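You operate a simulated robot arm through the tools that you are given. There is no shell and no other tool.

You run a simulated robot arm. Do the job below in one go: nothing can be reset, and whatever is moved stays where it is left.

## Task
Lift the beaker onto the grate, drain the sink and flush it.
Fine: let the sink run empty first; run the tap briefly and shut it; the drain stays open. Set down upright: beaker with the green rim.
Where things are to end (x, y in the base frame): beaker with the green rim within 3 cm of [79, 39].

The check looks at the end state, three seconds after you hand in, the way a careful person would. Anything else that was tipped, shoved, dropped, spilled or broken makes it a failure.

## Robot
A 7-joint arm with a two-finger parallel gripper, fixed in place. Base frame: the origin is on the floor under the middle of its stand, x ahead of it, y to its left, z up. Readings come in cm, degrees, newtons and seconds.
With the tool pointing down near the work surface it reaches from about 44 to 92 cm from the base axis. Its first joint turns from -143.0 to 143.0 degrees. Payload 3 kg.
The tool frame sits at the grasp point between the pads (the TCP): z along the fingers, y along the line on which they close. The tips reach 3 cm beyond it. The gripper opens to 9.4 cm. The fingers are 2.8 cm wide and 1 cm thick; the gripper's body (5 by 9.6 cm) begins 5.5 cm behind the TCP.
Orientation is told as [roll, pitch, yaw] about the base's x, y, z axes, in that order, counted from this pose: with the fingers straight down and closing along the base's y, the tool's x points along the base's -x, its y along +y and its z along -z.

## Interface
- The arm moves only by the tool jog_arm. Its argument "deltas" is a list of rows, each a list of 3 entries, a list of its own where there are three numbers: the turn, a rotation vector about the tool's x, y, z in units of 180 degrees (1.0 is 180 degrees), then the shift along the tool's x, y, z in units of 300 mm (1.0 is 300 mm), then the closure in counts, from 0 (fully open) to 255 (shut). In form: [[[wx, wy, wz], [tx, ty, tz], gripper], ...]. A call has 1 to 20 rows; each row is the pose to reach, as a shift and turn from the pose commanded when the call began, along the tool's axes at that moment. A call with a number of a shift or a turn outside -1 to 1 is refused whole. Rows are played at 5 a second. More than 5 cm and 8.6 degrees between two rows, or a gripper value outside its range, and nothing of the call is played. Where a pose cannot be reached the arm comes as near as it can. A force on the tool above 60 N (or 10 N above the force at the start of the call, whichever is more), or a blocked arm, ends the call early, and 0.2 s more pass. Each finger travels about 7.2 cm/s and halts on what it meets, pressing with about 45 N; the grip force reading is that of the motor and also rises with nothing between the fingers. The clock runs only during rows and for 0.2 s after the last one: add rows that repeat a pose to give the fingers time. It gives the time, the measured TCP pose, the force on the tool (base axes), the opening and the grip force at its end, in the units of the frame above (readings bear some noise), with the torque about the TCP (base axes, N m) and any sound that the robot's microphone picked up, and new pictures: "pictures" is both (left out), scene, wrist or none.
- Cameras (640 x 400 px; columns grow to the right, rows downward): "scene" is fixed at [21.94, 50.19, 158.43]; the picture's right is [-0.60, -0.80, 0.00], its down [-0.55, 0.41, -0.73] and it looks along [0.58, -0.44, -0.68] (base axes); focal length 261 px, centre (320, 200). "wrist" rides on the gripper at [7.6, 1.4, -10.3] in the tool frame; the picture's right is [-0.18, 0.98, 0.00], its down [-0.75, -0.14, -0.64] and it looks along [-0.63, -0.12, 0.77] (tool axes); focal length 243 px, centre (320, 200). There is no depth. A picture from a camera that has moved, and an enlarged one, comes with that camera's place and axes in the base frame and with its lens.
- close_up(camera, box): a new picture of the part [left, top, right, bottom] of that camera's present view, enlarged. The clock stands still meanwhile.
- finish_job(): hands the job in; it is judged then, once.

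Places have to be worked out from the pictures, the camera data and where the tool is seen. Open the gripper and draw the arm clear of the work before you hand the job in, unless the task says otherwise.

The tools are called after "Emit:" as name(argument=value, ...) on one line, values as JSON. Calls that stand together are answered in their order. jog_arm: Moves the arm, as the interface text tells. Its arguments: {"type":"object","properties":{"deltas":{"type":"array","items":{"type":"array"}},"pictures":{"type":"string","enum":["both","scene","wrist","none"]}},"required":["deltas"]} The other tools are called the same way: close_up (camera, box) takes an enlarged picture of a part of a camera's view; finish_job () hands the job in.

At the start:

```text
time_s: 0.0
position: [44.68, 5.78, 136.22]
orientation: [0.0, -0.1, 0.1]
ft_force: [0.4, -0.1, -0.1]
torque: [-0.01, 0.03, 0.01]
opening: 9.4
finger_force: 0.0
```

scene: 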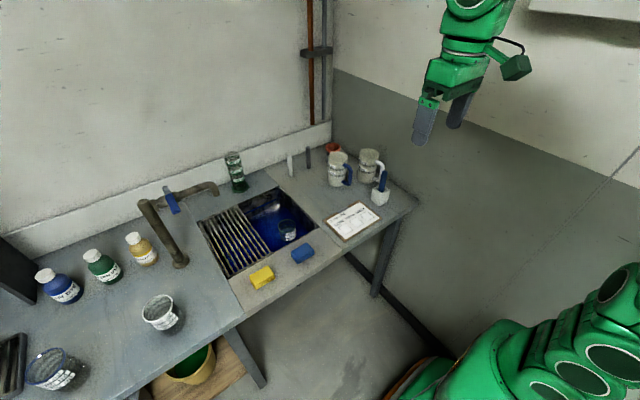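
wrist: 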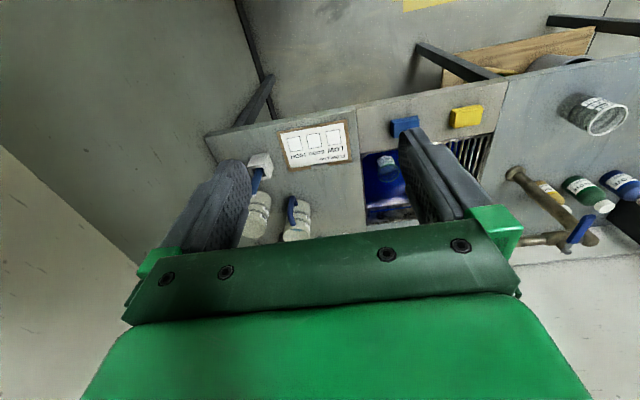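

I'll first look closely at the sink, beakers and tap before moving anything.

Emit:
close_up(camera="scene", box=[180, 140, 340, 300])

Emit:
close_up(camera="scene", box=[0, 200, 200, 400])

Emit:
close_up(camera="scene", box=[260, 120, 420, 260])

Emit:
close_up(camera="wrist", box=[340, 80, 640, 270])

```text
2.50 times, centred on (260, 220) of scene
camera zoom: at [21.94, 50.19, 158.43], right [-0.6, -0.8, 0.0], down [-0.55, 0.41, -0.73], along [0.58, -0.44, -0.68], focal length 652 px, centre (470, 150)
```

zoom: 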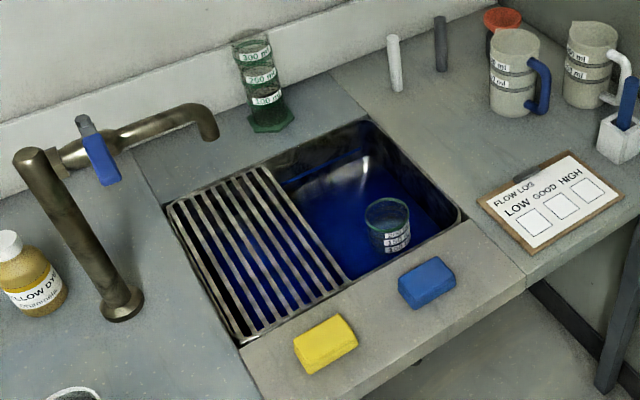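

```text
2.00 times, centred on (100, 300) of scene
camera zoom: at [21.94, 50.19, 158.43], right [-0.6, -0.8, 0.0], down [-0.55, 0.41, -0.73], along [0.58, -0.44, -0.68], focal length 521 px, centre (760, 0)
```

zoom: 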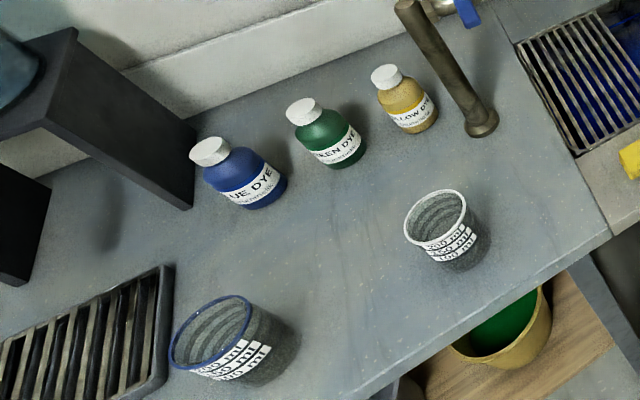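

```text
2.86 times, centred on (340, 190) of scene
camera zoom: at [21.94, 50.19, 158.43], right [-0.6, -0.8, 0.0], down [-0.55, 0.41, -0.73], along [0.58, -0.44, -0.68], focal length 745 px, centre (263, 229)
```

zoom: 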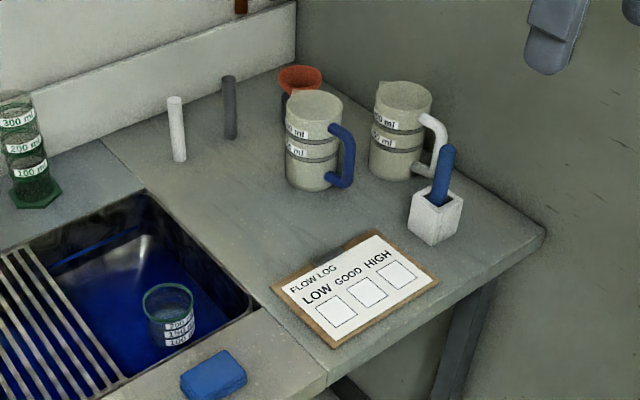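

```text
2.11 times, centred on (490, 175) of wrist
camera zoom: at [36.98, 7.01, 146.62], right [0.18, 0.98, 0.0], down [0.75, -0.14, 0.64], along [0.63, -0.12, -0.77], focal length 511 px, centre (-38, 253)
```

zoom: 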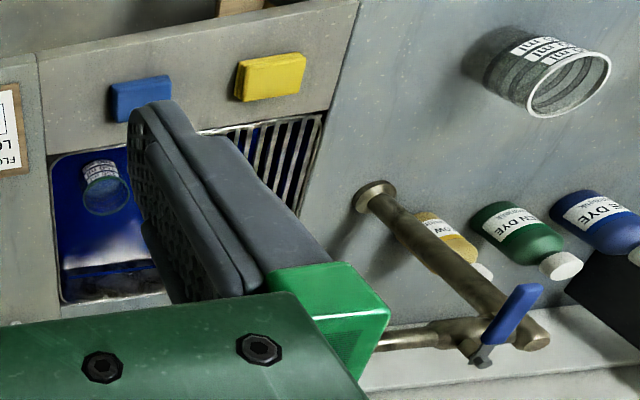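

The green-rimmed beaker sits in the right half of the flooded sink; the grate covers the left half around (79, 39). I'll move the wrist camera over to look down into the sink and at the tap.

Emit:
jog_arm(deltas=[[[0, 0, 0], [-0.05, 0.1, 0.03], 0], [[0, 0, 0], [-0.1, 0.2, 0.06], 0], [[0, 0, 0], [-0.15, 0.3, 0.1], 0], [[0, 0, 0], [-0.2, 0.4, 0.15], 0], [[0, 0, 0], [-0.25, 0.5, 0.2], 0], [[0, 0, 0], [-0.25, 0.5, 0.2], 0]])

```text
time_s: 1.4
position: [51.93, 20.6, 130.38]
orientation: [0.1, 0.0, 0.0]
ft_force: [0.7, -0.8, -0.1]
torque: [-0.03, -0.01, -0.01]
opening: 9.39
finger_force: 0.1
camera wrist: at [44.26, 21.93, 140.66], right [0.18, 0.98, 0.0], down [0.75, -0.14, 0.64], along [0.63, -0.12, -0.77], focal length 243 px, centre (320, 200)
```

scene: 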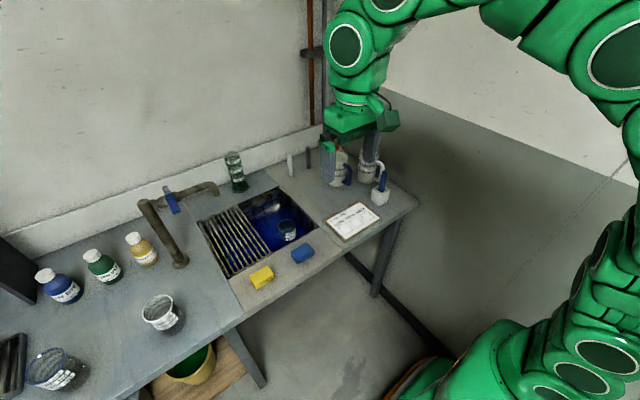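
wrist: 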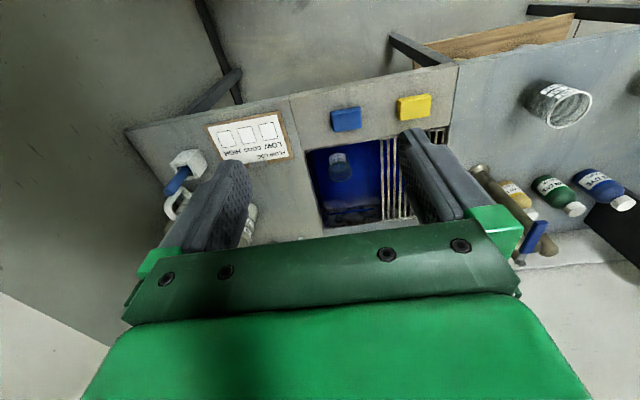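

The sink is between the fingers in the wrist view; I'll enlarge it to find the drain fitting, and the tap.

Emit:
close_up(camera="wrist", box=[290, 120, 450, 230])

Emit:
close_up(camera="wrist", box=[440, 140, 640, 270])

Emit:
close_up(camera="scene", box=[240, 170, 330, 260])

Emit:
close_up(camera="scene", box=[130, 170, 230, 280])

```text
3.64 times, centred on (370, 175) of wrist
camera zoom: at [44.26, 21.93, 140.66], right [0.18, 0.98, 0.0], down [0.75, -0.14, 0.64], along [0.63, -0.12, -0.77], focal length 882 px, centre (138, 291)
```

zoom: 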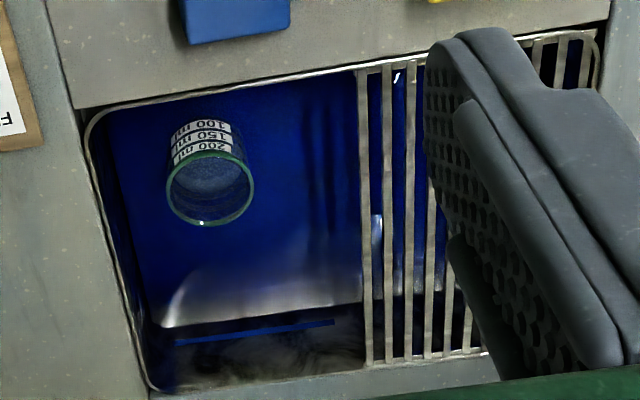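

```text
3.08 times, centred on (540, 205) of wrist
camera zoom: at [44.26, 21.93, 140.66], right [0.18, 0.98, 0.0], down [0.75, -0.14, 0.64], along [0.63, -0.12, -0.77], focal length 746 px, centre (-357, 185)
```

zoom: 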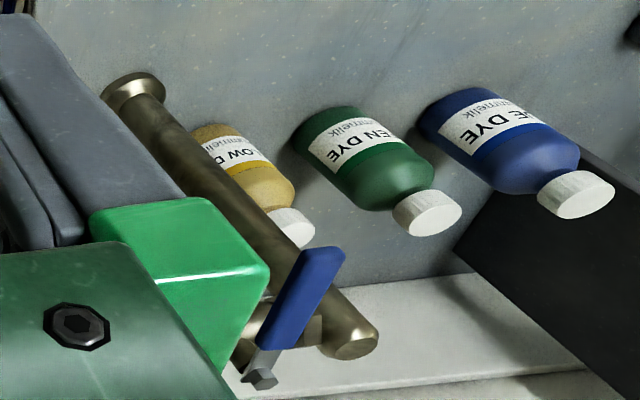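

```text
4.44 times, centred on (285, 215) of scene
camera zoom: at [21.94, 50.19, 158.43], right [-0.6, -0.8, 0.0], down [-0.55, 0.41, -0.73], along [0.58, -0.44, -0.68], focal length 1158 px, centre (476, 133)
```

zoom: 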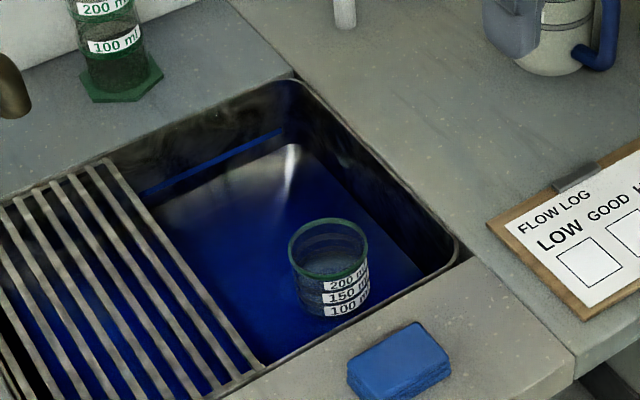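

```text
3.64 times, centred on (180, 225) of scene
camera zoom: at [21.94, 50.19, 158.43], right [-0.6, -0.8, 0.0], down [-0.55, 0.41, -0.73], along [0.58, -0.44, -0.68], focal length 948 px, centre (829, 109)
```

zoom: 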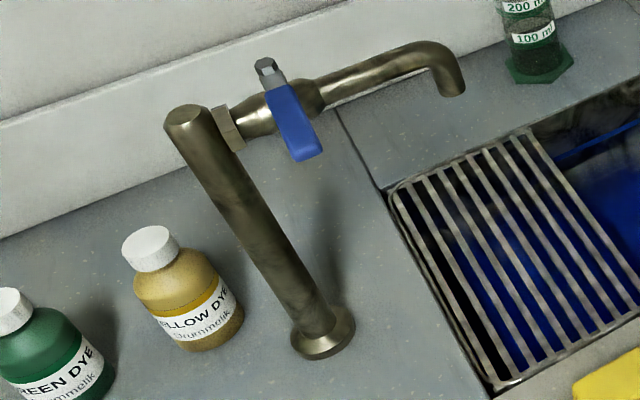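

The tap has a blue ball-valve lever on top of its horizontal pipe, perpendicular to it (closed). I still don't see the drain fitting; I'll go closer and lower over the sink front, staying well away from the spout.

Emit:
jog_arm(deltas=[[[0, 0, 0], [-0.09, 0.03, 0.1], 0], [[0, 0, 0], [-0.18, 0.06, 0.2], 0], [[0, 0, 0], [-0.27, 0.09, 0.3], 0], [[0, 0, 0], [-0.36, 0.12, 0.4], 0], [[0, 0, 0], [-0.45, 0.15, 0.5], 0], [[0, 0, 0], [-0.45, 0.15, 0.5], 0]])

```text
time_s: 2.8
position: [65.67, 25.19, 115.43]
orientation: [0.0, 0.0, 0.0]
ft_force: [0.6, 0.4, -0.1]
torque: [-0.03, -0.01, 0.0]
opening: 9.42
finger_force: 0.1
camera wrist: at [58.09, 26.48, 125.65], right [0.18, 0.98, 0.0], down [0.75, -0.14, 0.64], along [0.63, -0.12, -0.77], focal length 243 px, centre (320, 200)
```

scene: 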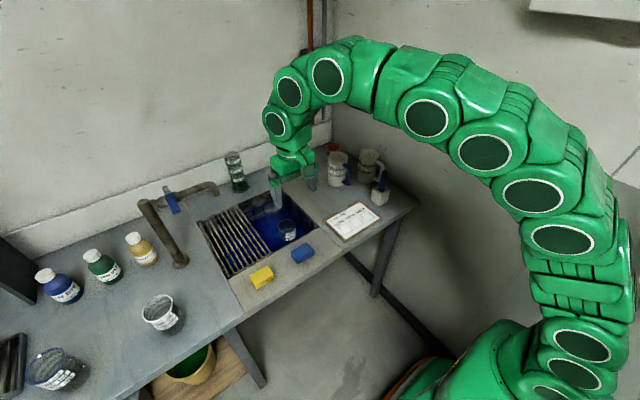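
wrist: 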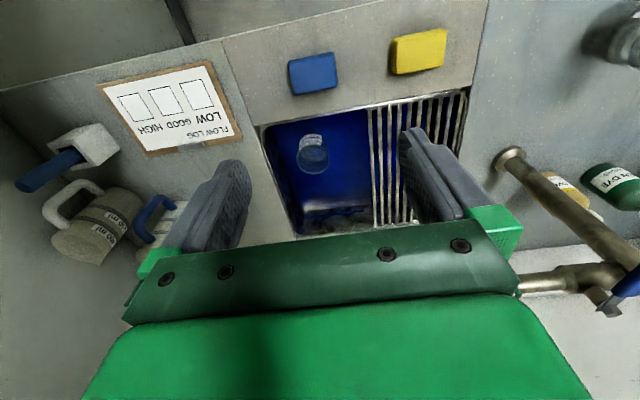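

Emit:
close_up(camera="wrist", box=[250, 80, 480, 240])

Emit:
close_up(camera="wrist", box=[360, 80, 480, 180])

Emit:
close_up(camera="wrist", box=[480, 130, 640, 330])

```text
2.50 times, centred on (365, 160) of wrist
camera zoom: at [58.09, 26.48, 125.65], right [0.18, 0.98, 0.0], down [0.75, -0.14, 0.64], along [0.63, -0.12, -0.77], focal length 606 px, centre (208, 300)
```

zoom: 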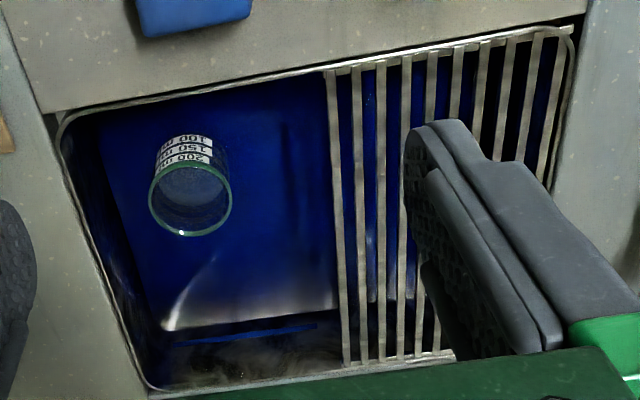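

```text
4.00 times, centred on (420, 130) of wrist
camera zoom: at [58.09, 26.48, 125.65], right [0.18, 0.98, 0.0], down [0.75, -0.14, 0.64], along [0.63, -0.12, -0.77], focal length 970 px, centre (-80, 480)
```

zoom: 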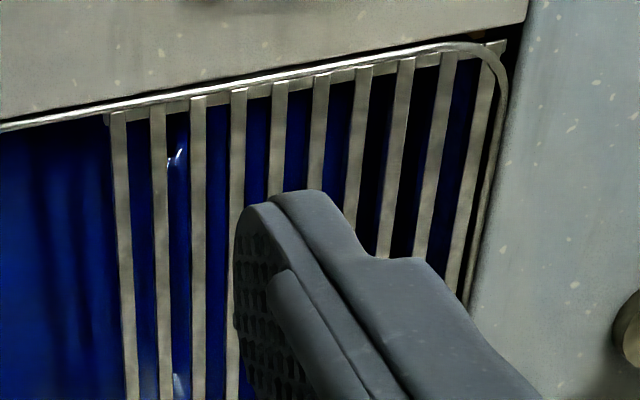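

```text
2.00 times, centred on (560, 230) of wrist
camera zoom: at [58.09, 26.48, 125.65], right [0.18, 0.98, 0.0], down [0.75, -0.14, 0.64], along [0.63, -0.12, -0.77], focal length 485 px, centre (-160, 140)
```

zoom: 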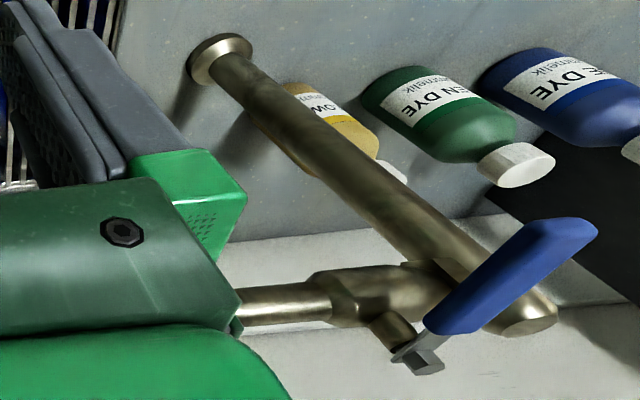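

No drain fitting inside the sink is obvious yet; there was a small dark item below the counter front edge near scene (299, 285). I'll enlarge that.

Emit:
close_up(camera="scene", box=[260, 240, 360, 320])

Emit:
close_up(camera="scene", box=[180, 180, 280, 290])

Emit:
close_up(camera="scene", box=[140, 300, 300, 400])

```text
5.00 times, centred on (310, 280) of scene
camera zoom: at [21.94, 50.19, 158.43], right [-0.6, -0.8, 0.0], down [-0.55, 0.41, -0.73], along [0.58, -0.44, -0.68], focal length 1303 px, centre (370, -200)
```

zoom: 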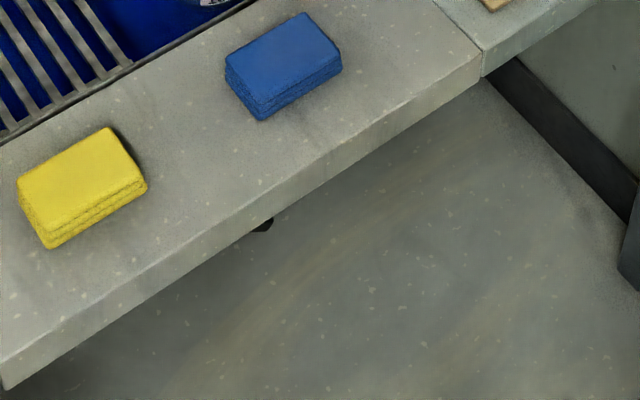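

```text
3.64 times, centred on (230, 235) of scene
camera zoom: at [21.94, 50.19, 158.43], right [-0.6, -0.8, 0.0], down [-0.55, 0.41, -0.73], along [0.58, -0.44, -0.68], focal length 948 px, centre (647, 73)
```

zoom: 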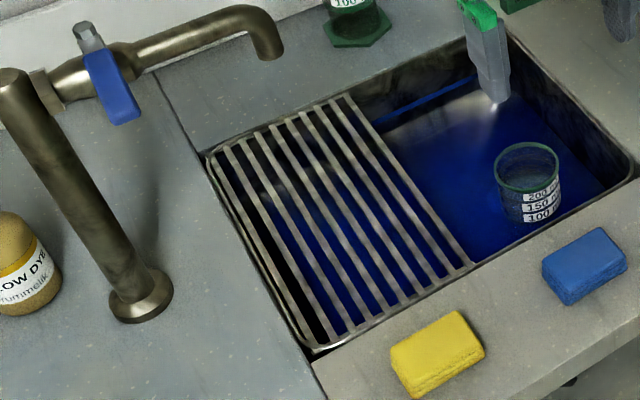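

```text
4.00 times, centred on (220, 350) of scene
camera zoom: at [21.94, 50.19, 158.43], right [-0.6, -0.8, 0.0], down [-0.55, 0.41, -0.73], along [0.58, -0.44, -0.68], focal length 1043 px, centre (720, -400)
```

zoom: 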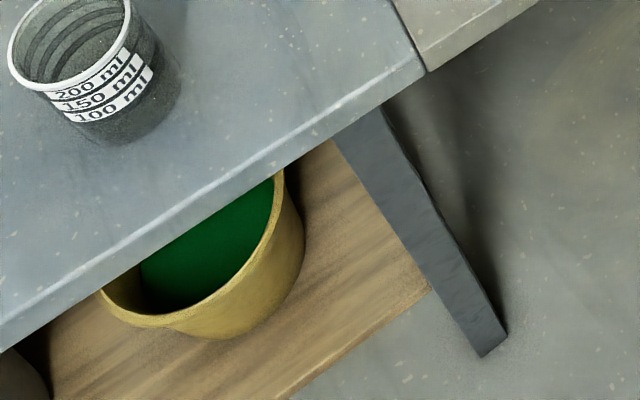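

There is a small dark object poking out under the counter's front edge between the sponges, roughly (62, 28, 76): probably the drain valve handle. I'll back out, tilt the tool forward and drop in front of the counter to look underneath.

Emit:
jog_arm(deltas=[[[0, -0.04, 0], [0.12, 0, 0.05], 0], [[0, -0.08, 0], [0.24, 0, 0.1], 0], [[0, -0.12, 0], [0.36, 0, 0.18], 0], [[0, -0.16, 0], [0.48, 0, 0.26], 0], [[0, -0.2, 0], [0.58, 0, 0.36], 0], [[0, -0.24, 0], [0.66, 0, 0.48], 0], [[0, -0.25, 0], [0.68, 0, 0.62], 0], [[0, -0.25, 0], [0.68, 0, 0.76], 0], [[0, -0.25, 0], [0.68, 0, 0.9], 0], [[0, -0.25, 0], [0.68, 0, 1.0], 0], [[0, -0.25, 0], [0.68, 0, 1.0], 0]])

```text
time_s: 5.2
position: [49.37, 30.09, 88.44]
orientation: [0.1, -45.4, 0.1]
ft_force: [0.0, 0.5, 0.5]
torque: [0.01, -0.01, 0.0]
opening: 9.45
finger_force: 0.0
out of reach, approached as far as the arm can: row 6, 7, 8, 9, 10, 11
camera wrist: at [36.61, 31.44, 90.17], right [0.13, 0.98, 0.13], down [0.07, -0.14, 0.99], along [0.99, -0.11, -0.09], focal length 243 px, centre (320, 200)
```

scene: 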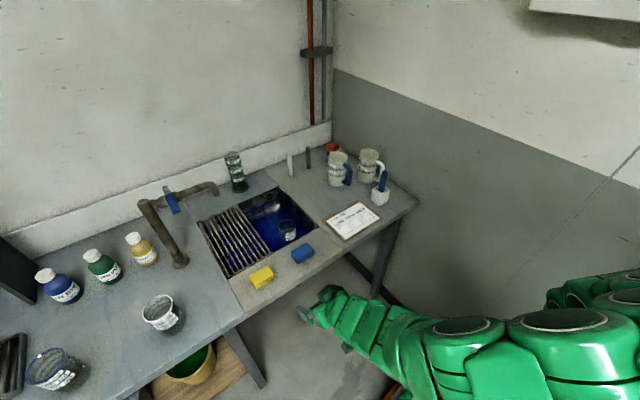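
wrist: 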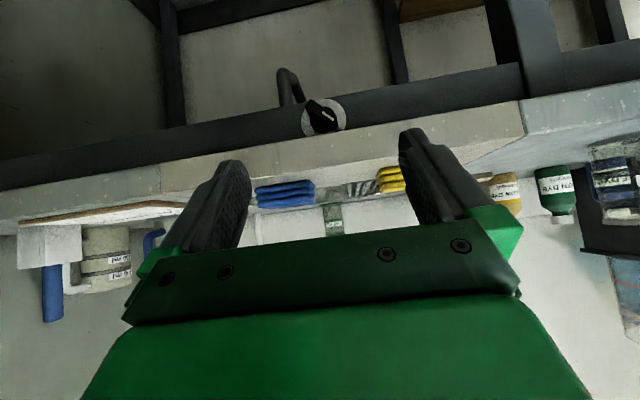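

Under the front edge there's a round dial with a black knob mounted on the frame rail, and a curved pipe behind it. I'll enlarge it to read its markings.

Emit:
close_up(camera="wrist", box=[270, 60, 380, 150])

Emit:
close_up(camera="wrist", box=[150, 0, 550, 220])

```text
4.44 times, centred on (325, 105) of wrist
camera zoom: at [36.61, 31.44, 90.17], right [0.13, 0.98, 0.13], down [0.07, -0.14, 0.99], along [0.99, -0.11, -0.09], focal length 1078 px, centre (298, 622)
```

zoom: 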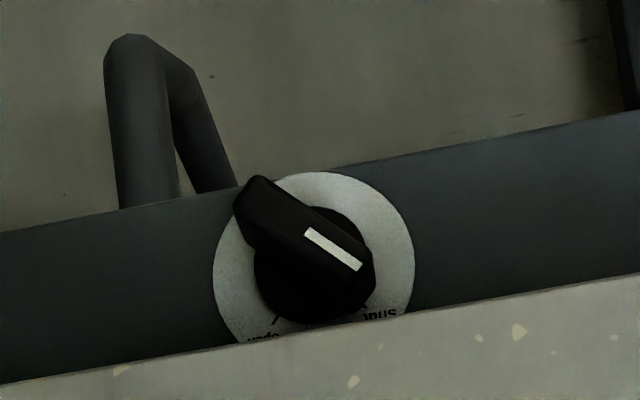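

```text
1.60 times, centred on (350, 110) of wrist
camera zoom: at [36.61, 31.44, 90.17], right [0.13, 0.98, 0.13], down [0.07, -0.14, 0.99], along [0.99, -0.11, -0.09], focal length 388 px, centre (272, 344)
```

zoom: 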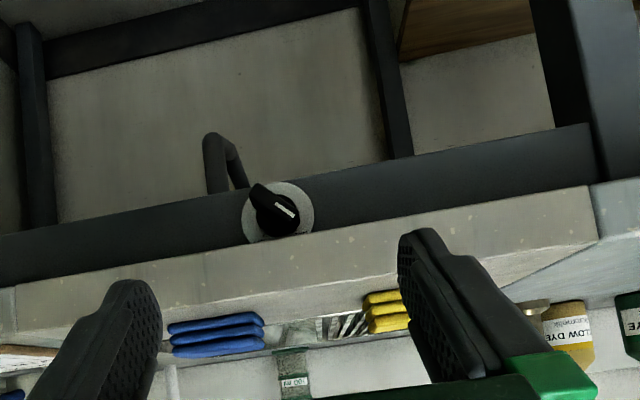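

The dial reads "open" at upper right and "shut" at upper left (picture is upside-down); the white pointer is at "shut". So the drain knob is around (63, 30, 78.7), axis along x. First comes the beaker: I'll raise and straighten the tool.

Emit:
jog_arm(deltas=[[[0, 0.0, 0], [-0.1, 0, -0.1], 0], [[0, 0.04, 0], [-0.2, 0, -0.2], 0], [[0, 0.08, 0], [-0.3, 0, -0.3], 0], [[0, 0.12, 0], [-0.4, 0, -0.4], 0], [[0, 0.16, 0], [-0.5, 0, -0.5], 0], [[0, 0.2, 0], [-0.6, 0, -0.55], 0], [[0, 0.25, 0], [-0.65, 0, -0.5], 0], [[0, 0.25, 0], [-0.65, 0, -0.5], 0]])

```text
refused: row 7 steps farther than a row can; nothing moved
```

One row turned slightly too far; I'll resend with smaller steps.

Emit:
jog_arm(deltas=[[[0, 0.0, 0], [-0.1, 0, -0.1], 0], [[0, 0.04, 0], [-0.2, 0, -0.2], 0], [[0, 0.08, 0], [-0.3, 0, -0.3], 0], [[0, 0.12, 0], [-0.4, 0, -0.4], 0], [[0, 0.16, 0], [-0.5, 0, -0.5], 0], [[0, 0.205, 0], [-0.58, 0, -0.55], 0], [[0, 0.25, 0], [-0.63, 0, -0.52], 0], [[0, 0.25, 0], [-0.63, 0, -0.52], 0]])

```text
time_s: 7.0
position: [51.63, 29.93, 112.66]
orientation: [0.0, 0.1, 0.0]
ft_force: [0.2, -0.5, -0.1]
torque: [0.02, -0.03, 0.0]
opening: 9.38
finger_force: 0.2
camera wrist: at [43.95, 31.26, 122.95], right [0.18, 0.98, 0.0], down [0.75, -0.14, 0.64], along [0.63, -0.12, -0.77], focal length 243 px, centre (320, 200)
```

scene: 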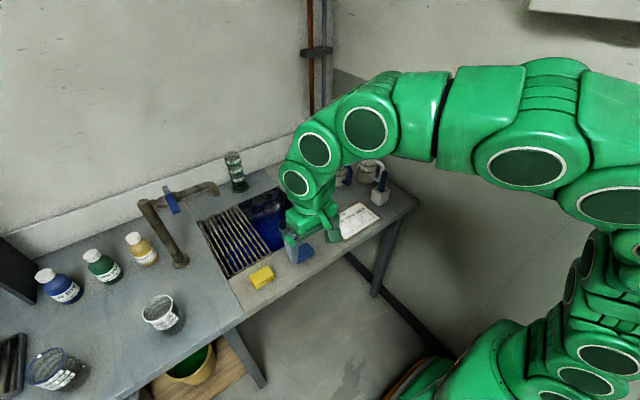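
wrist: 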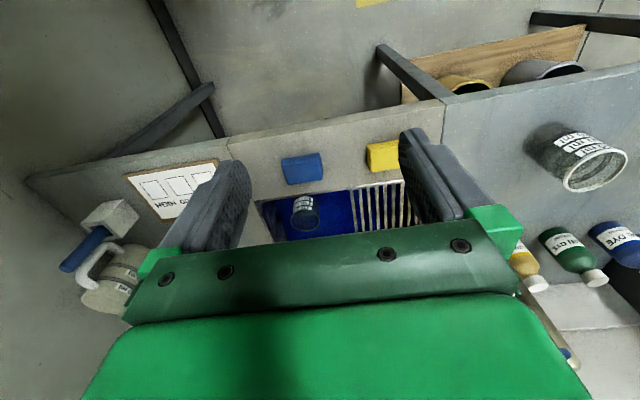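

Now vertical at (51.6, 29.9, 112.7). I judge the beaker rim centre at (81.6, 20.6, 84.4), diameter about 6.6 cm. I'll move above it at z≈104.

Emit:
jog_arm(deltas=[[[0, 0, 0], [-0.125, -0.04, 0.036], 0], [[0, 0, 0], [-0.25, -0.08, 0.072], 0], [[0, 0, 0], [-0.375, -0.12, 0.11], 0], [[0, 0, 0], [-0.5, -0.155, 0.145], 0], [[0, 0, 0], [-0.625, -0.195, 0.18], 0], [[0, 0, 0], [-0.75, -0.233, 0.216], 0], [[0, 0, 0], [-0.875, -0.272, 0.252], 0], [[0, 0, 0], [-1.0, -0.311, 0.288], 0], [[0, 0, 0], [-1.0, -0.311, 0.288], 0]])

```text
time_s: 9.0
position: [81.78, 20.58, 103.91]
orientation: [0.0, -0.1, -0.1]
ft_force: [-0.7, -0.2, -0.2]
torque: [0.01, 0.02, 0.0]
opening: 9.43
finger_force: 0.0
camera wrist: at [74.15, 21.92, 114.26], right [0.18, 0.98, 0.0], down [0.75, -0.14, 0.64], along [0.63, -0.12, -0.77], focal length 243 px, centre (320, 200)
```

scene: 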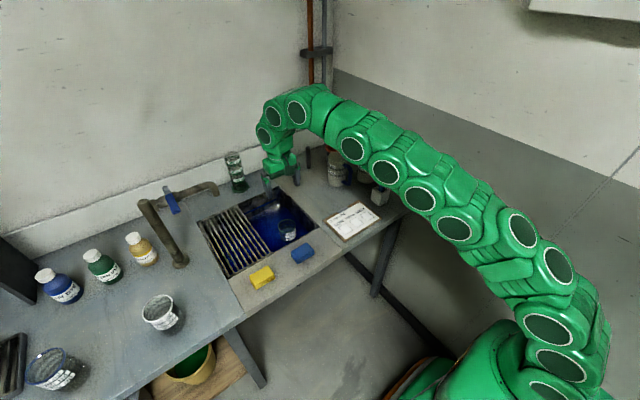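
wrist: 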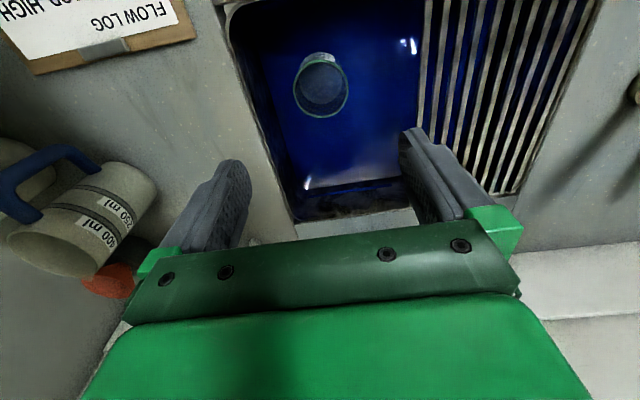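

The rim appears right below the tool axis (expected (320, 85), seen about (320, 88)). I'll enlarge to check centring and what is in the beaker and sink.

Emit:
close_up(camera="wrist", box=[220, 0, 420, 130])

Emit:
close_up(camera="wrist", box=[400, 0, 560, 200])

Emit:
close_up(camera="scene", box=[240, 140, 340, 260])

```text
3.08 times, centred on (320, 65) of wrist
camera zoom: at [74.15, 21.92, 114.26], right [0.18, 0.98, 0.0], down [0.75, -0.14, 0.64], along [0.63, -0.12, -0.77], focal length 746 px, centre (320, 615)
```

zoom: 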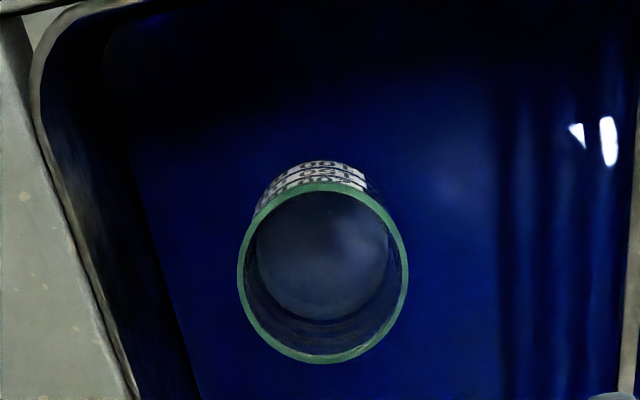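

```text
2.00 times, centred on (480, 100) of wrist
camera zoom: at [74.15, 21.92, 114.26], right [0.18, 0.98, 0.0], down [0.75, -0.14, 0.64], along [0.63, -0.12, -0.77], focal length 485 px, centre (0, 400)
```

zoom: 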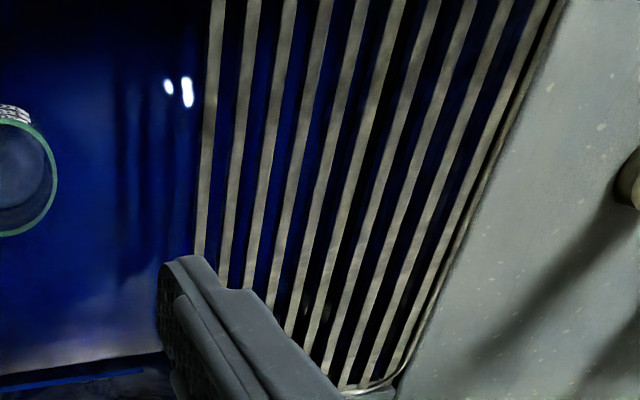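

```text
3.33 times, centred on (290, 200) of scene
camera zoom: at [21.94, 50.19, 158.43], right [-0.6, -0.8, 0.0], down [-0.55, 0.41, -0.73], along [0.58, -0.44, -0.68], focal length 869 px, centre (420, 200)
```

zoom: 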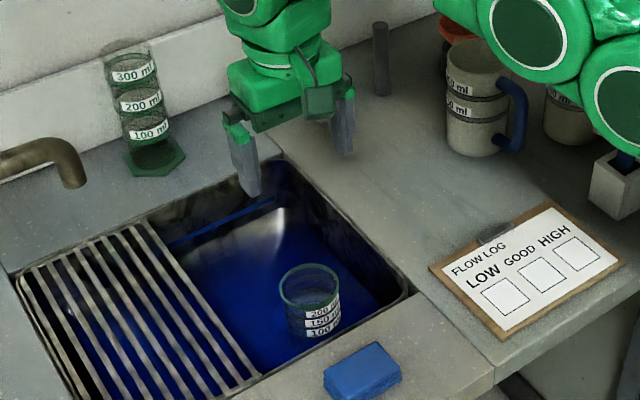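

Centre is about (82.2, 20.7), gripper clear of sink wall (y≈11) and grate edge (y≈32). I'll descend open to z≈81.3, which puts the pads around the upper part of the beaker wall.

Emit:
jog_arm(deltas=[[[0, 0, 0], [-0.014, 0.004, 0.12], 0], [[0, 0, 0], [-0.014, 0.004, 0.25], 0], [[0, 0, 0], [-0.014, 0.004, 0.38], 0], [[0, 0, 0], [-0.014, 0.004, 0.5], 0], [[0, 0, 0], [-0.014, 0.004, 0.6], 0], [[0, 0, 0], [-0.014, 0.004, 0.68], 0], [[0, 0, 0], [-0.014, 0.004, 0.753], 0], [[0, 0, 0], [-0.014, 0.004, 0.753], 0]])

```text
time_s: 10.8
position: [82.06, 20.5, 81.18]
orientation: [0.1, 0.0, 0.1]
ft_force: [0.7, -0.4, -0.3]
torque: [0.01, 0.0, -0.02]
opening: 9.4
finger_force: 0.0
camera wrist: at [74.42, 21.86, 91.56], right [0.18, 0.98, 0.0], down [0.75, -0.14, 0.64], along [0.63, -0.12, -0.77], focal length 243 px, centre (320, 200)
```

scene: 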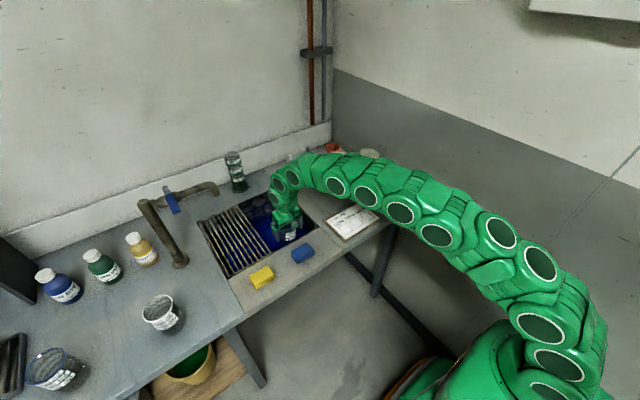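
wrist: 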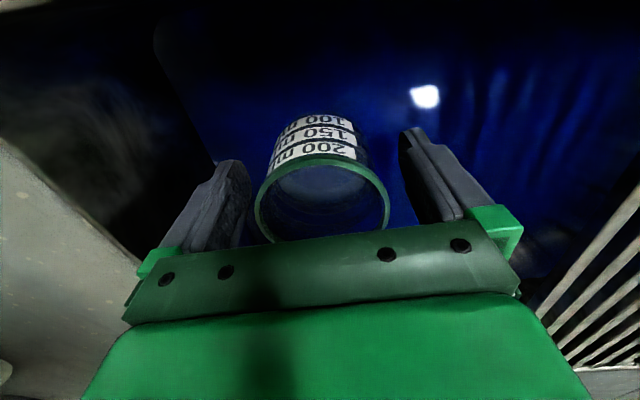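

The beaker is between the pads. I'll check the close-up for the rim height relative to the pads before closing.

Emit:
close_up(camera="wrist", box=[200, 90, 440, 250])

Emit:
close_up(camera="scene", box=[250, 170, 330, 260])

```text
2.50 times, centred on (320, 170) of wrist
camera zoom: at [74.42, 21.86, 91.56], right [0.18, 0.98, 0.0], down [0.75, -0.14, 0.64], along [0.63, -0.12, -0.77], focal length 606 px, centre (320, 275)
```

zoom: 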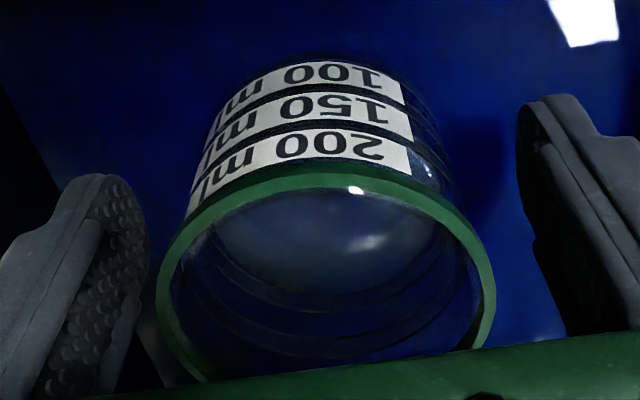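

```text
4.44 times, centred on (290, 215) of scene
camera zoom: at [21.94, 50.19, 158.43], right [-0.6, -0.8, 0.0], down [-0.55, 0.41, -0.73], along [0.58, -0.44, -0.68], focal length 1158 px, centre (453, 133)
```

zoom: 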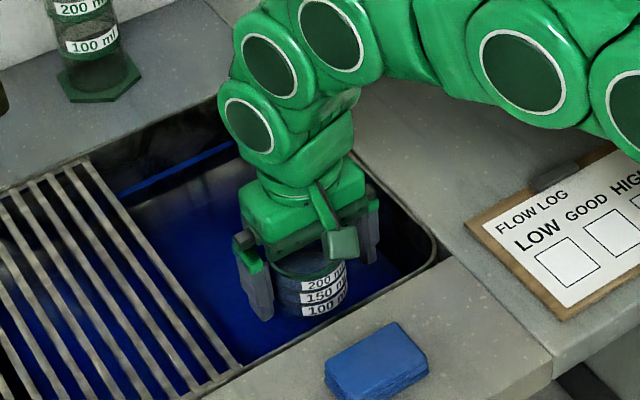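

Rim is about 1.2 cm above the TCP; I'll lower another 1 cm for a firmer hold, then close on the beaker.

Emit:
jog_arm(deltas=[[[0, 0, 0], [0, 0.004, 0.033], 0], [[0, 0, 0], [0, 0.004, 0.033], 0], [[0, 0, 0], [0, 0.004, 0.033], 60], [[0, 0, 0], [0, 0.004, 0.033], 90], [[0, 0, 0], [0, 0.004, 0.033], 130], [[0, 0, 0], [0, 0.004, 0.033], 130], [[0, 0, 0], [0, 0.004, 0.033], 130], [[0, 0, 0], [0, 0.004, 0.033], 130]])

```text
time_s: 12.6
position: [82.08, 20.76, 80.42]
orientation: [0.1, 0.1, 0.0]
ft_force: [-0.7, 0.1, 0.1]
torque: [-0.04, -0.04, -0.04]
opening: 6.83
finger_force: 44.8
camera wrist: at [74.38, 22.05, 90.7], right [0.18, 0.98, 0.0], down [0.75, -0.14, 0.64], along [0.63, -0.12, -0.77], focal length 243 px, centre (320, 200)
```

scene: 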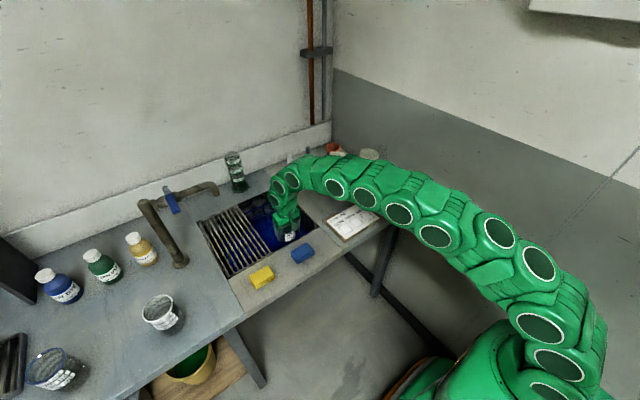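
wrist: 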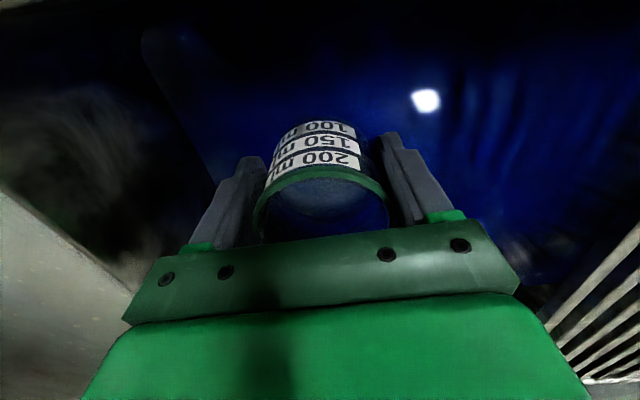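

Gripped (opening 6.83 cm, 45 N). I'll lift slowly straight up 15 cm and look at it.

Emit:
jog_arm(deltas=[[[0, 0, 0], [0, 0, -0.03], 130], [[0, 0, 0], [0, 0, -0.07], 130], [[0, 0, 0], [0, 0, -0.12], 130], [[0, 0, 0], [0, 0, -0.18], 130], [[0, 0, 0], [0, 0, -0.24], 130], [[0, 0, 0], [0, 0, -0.3], 130], [[0, 0, 0], [0, 0, -0.36], 130], [[0, 0, 0], [0, 0, -0.42], 130], [[0, 0, 0], [0, 0, -0.48], 130], [[0, 0, 0], [0, 0, -0.52], 130], [[0, 0, 0], [0, 0, -0.54], 130], [[0, 0, 0], [0, 0, -0.54], 130]])

Emit:
close_up(camera="scene", box=[200, 140, 340, 260])

Emit:
close_up(camera="wrist", box=[220, 90, 420, 250])

```text
time_s: 15.2
position: [82.06, 20.83, 96.42]
orientation: [-0.1, -0.1, 0.0]
ft_force: [0.1, 0.2, -1.5]
torque: [-0.03, 0.02, 0.0]
opening: 6.82
finger_force: 45.3
camera wrist: at [74.33, 22.03, 106.76], right [0.18, 0.98, 0.0], down [0.75, -0.14, 0.64], along [0.63, -0.12, -0.77], focal length 243 px, centre (320, 200)
```

scene: 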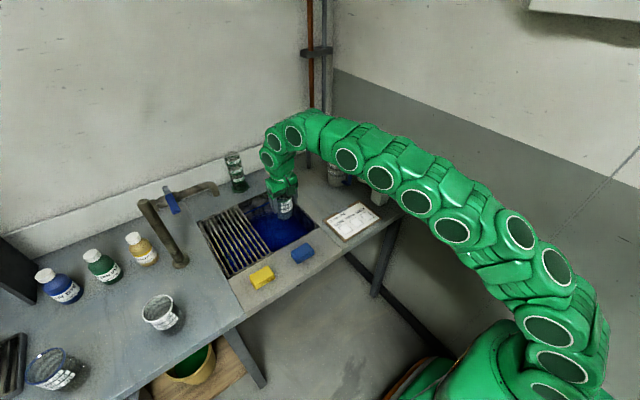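
wrist: 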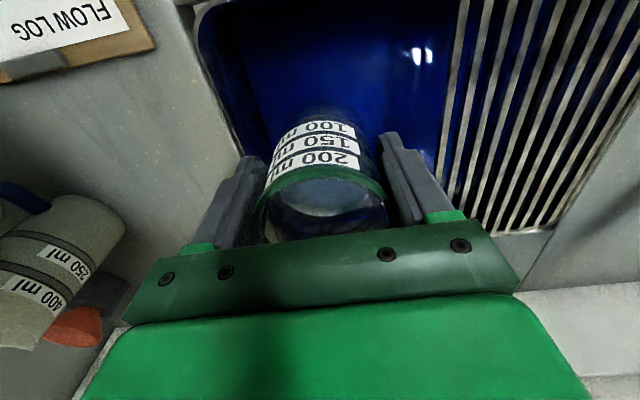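

```text
3.33 times, centred on (270, 200) of scene
camera zoom: at [21.94, 50.19, 158.43], right [-0.6, -0.8, 0.0], down [-0.55, 0.41, -0.73], along [0.58, -0.44, -0.68], focal length 869 px, centre (487, 200)
```

zoom: 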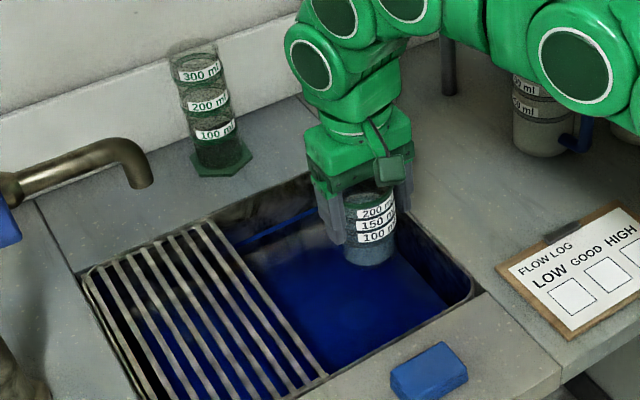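

```text
2.50 times, centred on (320, 170) of wrist
camera zoom: at [74.33, 22.03, 106.76], right [0.18, 0.98, 0.0], down [0.75, -0.14, 0.64], along [0.63, -0.12, -0.77], focal length 606 px, centre (320, 275)
```

zoom: 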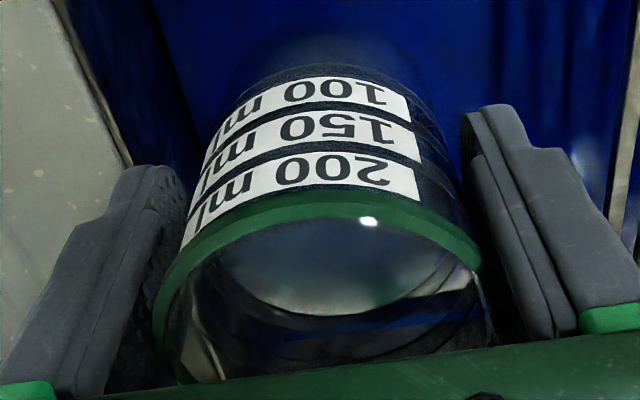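

The beaker is held upright, about 8 cm tall with its bottom ~5.7 cm below the TCP, weight ~1.5 N. I'll carry it over the grate to (79, 39) at this height; spout mouth is near (89.5, 39.6, 104) and the lever tip near (77, 51.5, 114), so there is room.

Emit:
jog_arm(deltas=[[[0, 0, 0], [0.015, 0.08, 0], 130], [[0, 0, 0], [0.03, 0.17, 0], 130], [[0, 0, 0], [0.05, 0.26, 0], 130], [[0, 0, 0], [0.07, 0.35, 0], 130], [[0, 0, 0], [0.09, 0.44, 0], 130], [[0, 0, 0], [0.1, 0.53, 0], 130], [[0, 0, 0], [0.108, 0.59, 0], 130], [[0, 0, 0], [0.11, 0.606, 0], 130], [[0, 0, 0], [0.11, 0.606, 0], 130]])

Emit:
close_up(camera="scene", box=[140, 140, 320, 290])

```text
time_s: 17.2
position: [78.76, 38.91, 96.5]
orientation: [-0.1, 0.0, 0.0]
ft_force: [-0.5, -0.1, -2.1]
torque: [-0.01, 0.01, -0.01]
opening: 6.77
finger_force: 44.9
camera wrist: at [71.05, 40.23, 106.78], right [0.18, 0.98, 0.0], down [0.75, -0.14, 0.64], along [0.63, -0.12, -0.77], focal length 243 px, centre (320, 200)
```

scene: 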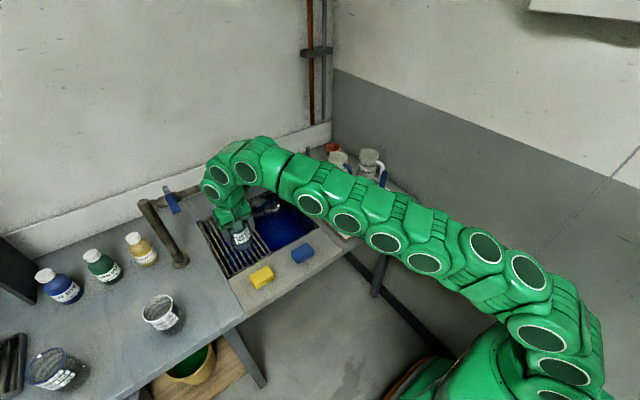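
wrist: 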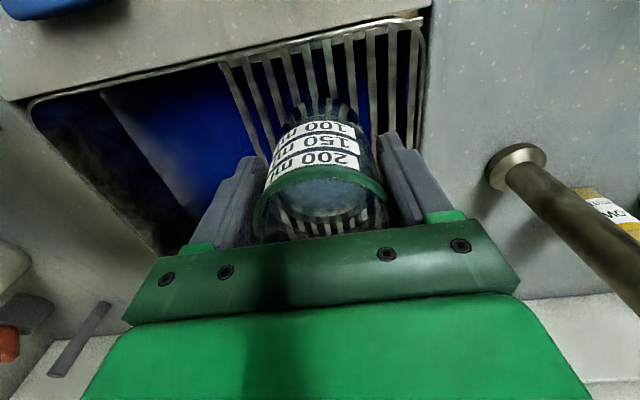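

```text
2.67 times, centred on (230, 215) of scene
camera zoom: at [21.94, 50.19, 158.43], right [-0.6, -0.8, 0.0], down [-0.55, 0.41, -0.73], along [0.58, -0.44, -0.68], focal length 695 px, centre (560, 160)
```

zoom: 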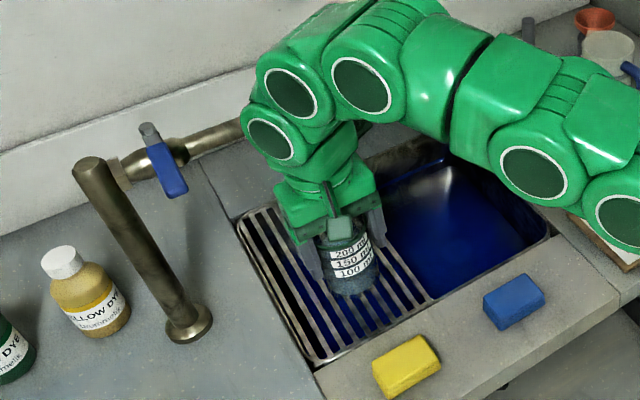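

Over the grate at (78.8, 38.9), upright. I'll descend 4.5 cm and check the gap to the grate before contact.

Emit:
jog_arm(deltas=[[[0, 0, 0], [-0.005, 0, 0.04], 130], [[0, 0, 0], [-0.005, 0, 0.08], 130], [[0, 0, 0], [-0.005, 0, 0.115], 130], [[0, 0, 0], [-0.005, 0, 0.14], 130], [[0, 0, 0], [-0.005, 0, 0.15], 130], [[0, 0, 0], [-0.005, 0, 0.15], 130]])

Emit:
close_up(camera="scene", box=[190, 180, 290, 280])

Emit:
close_up(camera="wrist", box=[220, 60, 420, 220])

```text
time_s: 18.6
position: [78.96, 38.75, 92.31]
orientation: [0.0, -0.2, 0.0]
ft_force: [7.0, 4.7, 55.9]
torque: [0.01, -0.63, -0.44]
opening: 6.84
finger_force: 44.9
camera wrist: at [71.21, 40.2, 102.51], right [0.18, 0.98, 0.0], down [0.75, -0.14, 0.65], along [0.63, -0.12, -0.76], focal length 243 px, centre (320, 200)
```

scene: 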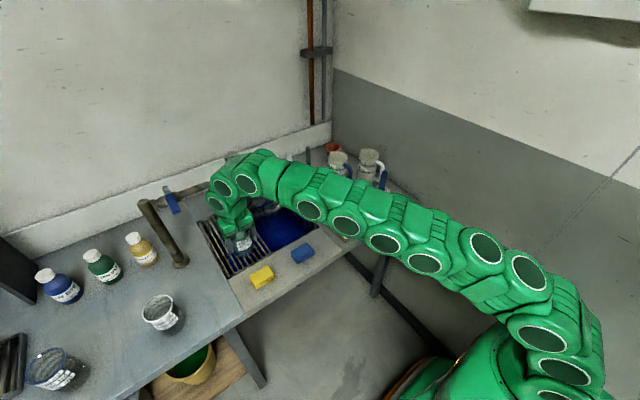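
wrist: 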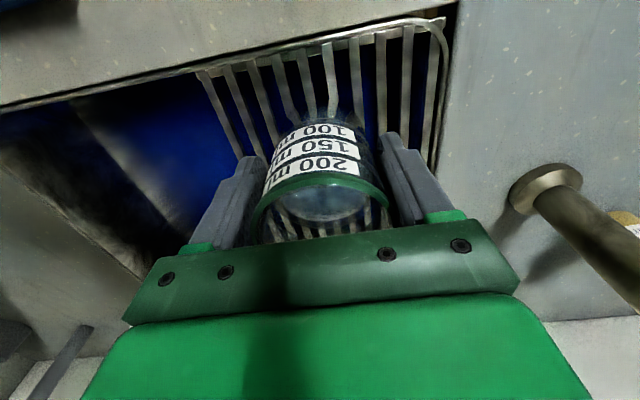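

```text
4.00 times, centred on (240, 230) of scene
camera zoom: at [21.94, 50.19, 158.43], right [-0.6, -0.8, 0.0], down [-0.55, 0.41, -0.73], along [0.58, -0.44, -0.68], focal length 1043 px, centre (640, 80)
```

zoom: 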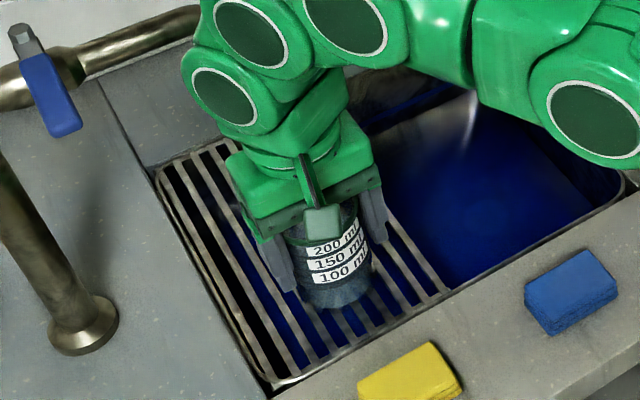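

```text
2.50 times, centred on (320, 140) of wrist
camera zoom: at [71.21, 40.2, 102.51], right [0.18, 0.98, 0.0], down [0.75, -0.14, 0.65], along [0.63, -0.12, -0.76], focal length 606 px, centre (320, 350)
```

zoom: 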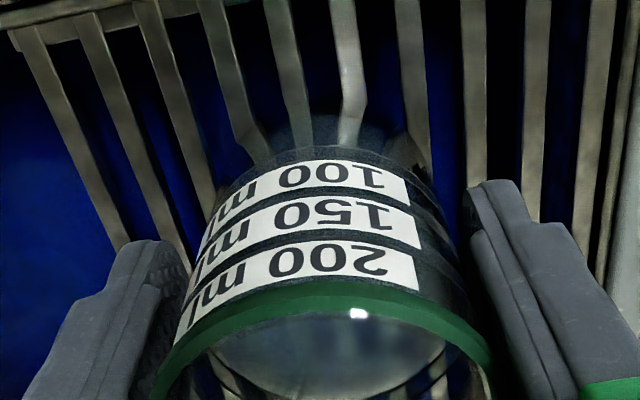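

The beaker has touched the grate (56 N up, centred under the tool) – sooner than I estimated. I'll ease up 3 mm to unload before releasing.

Emit:
jog_arm(deltas=[[[0, 0, 0], [0, 0, -0.008], 130], [[0, 0, 0], [0, 0, -0.011], 130], [[0, 0, 0], [0, 0, -0.011], 130]], pictures="none")

```text
time_s: 19.4
position: [78.71, 38.78, 92.27]
orientation: [-0.1, 0.2, -0.1]
ft_force: [6.1, 0.5, 12.7]
torque: [0.23, -0.57, -0.07]
opening: 6.76
finger_force: 44.9
```

Still 12.7 N; another 1 mm up.

Emit:
jog_arm(deltas=[[[0, 0, 0], [0, 0, -0.003], 130], [[0, 0, 0], [0, 0, -0.003], 130], [[0, 0, 0], [0, 0, -0.003], 130]], pictures="none")

```text
time_s: 20.2
position: [78.74, 38.89, 92.46]
orientation: [0.0, 0.1, 0.0]
ft_force: [-0.5, -0.2, -2.2]
torque: [0.0, 0.0, 0.0]
opening: 6.78
finger_force: 45.3
```

Unloaded now (only the weight hangs). I'll lower half a millimetre and open the fingers.

Emit:
jog_arm(deltas=[[[0, 0, 0], [0, 0, 0.0015], 130], [[0, 0, 0], [0, 0, 0.0015], 110], [[0, 0, 0], [0, 0, 0.0015], 80], [[0, 0, 0], [0, 0, 0.0015], 60], [[0, 0, 0], [0, 0, 0.0015], 30], [[0, 0, 0], [0, 0, 0.0015], 0], [[0, 0, 0], [0, 0, 0.0015], 0], [[0, 0, 0], [0, 0, 0.0015], 0]])

Emit:
close_up(camera="wrist", box=[200, 80, 440, 250])

```text
time_s: 22.0
position: [78.76, 38.83, 92.45]
orientation: [-0.1, 0.0, 0.0]
ft_force: [0.2, -0.7, -0.4]
torque: [-0.01, 0.0, 0.03]
opening: 9.39
finger_force: 0.1
camera wrist: at [71.16, 40.18, 102.71], right [0.18, 0.98, 0.0], down [0.75, -0.14, 0.64], along [0.63, -0.12, -0.77], focal length 243 px, centre (320, 200)
```

scene: 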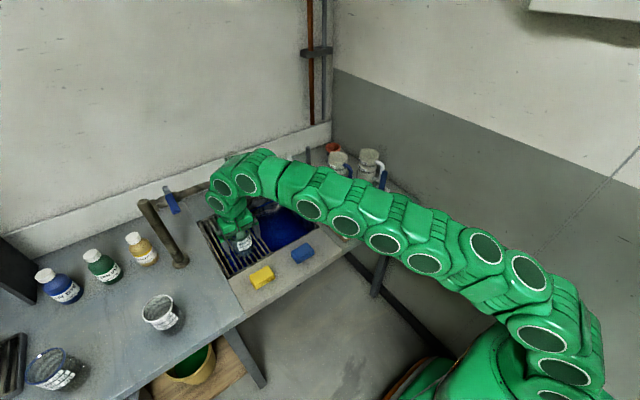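
wrist: 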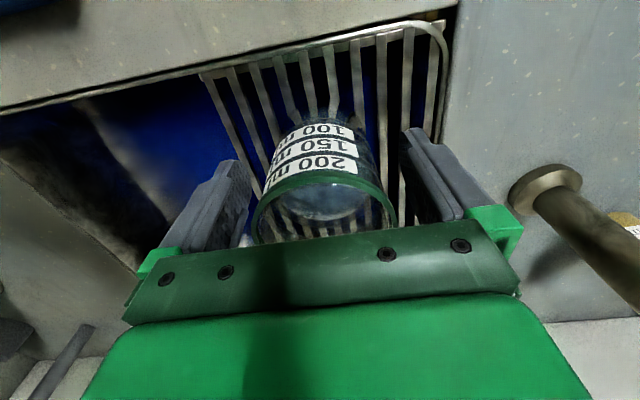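

```text
2.35 times, centred on (320, 165) of wrist
camera zoom: at [71.16, 40.18, 102.71], right [0.18, 0.98, 0.0], down [0.75, -0.14, 0.64], along [0.63, -0.12, -0.77], focal length 571 px, centre (320, 282)
```

zoom: 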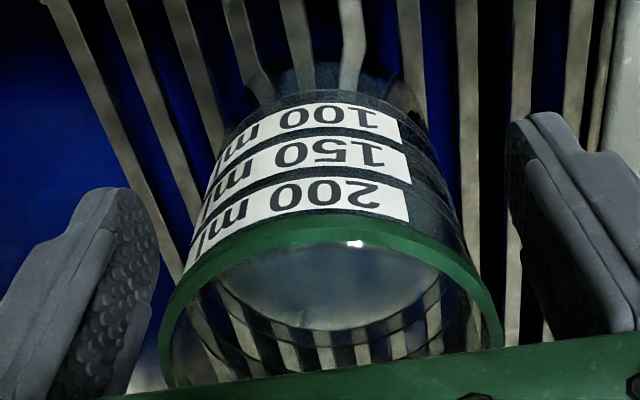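

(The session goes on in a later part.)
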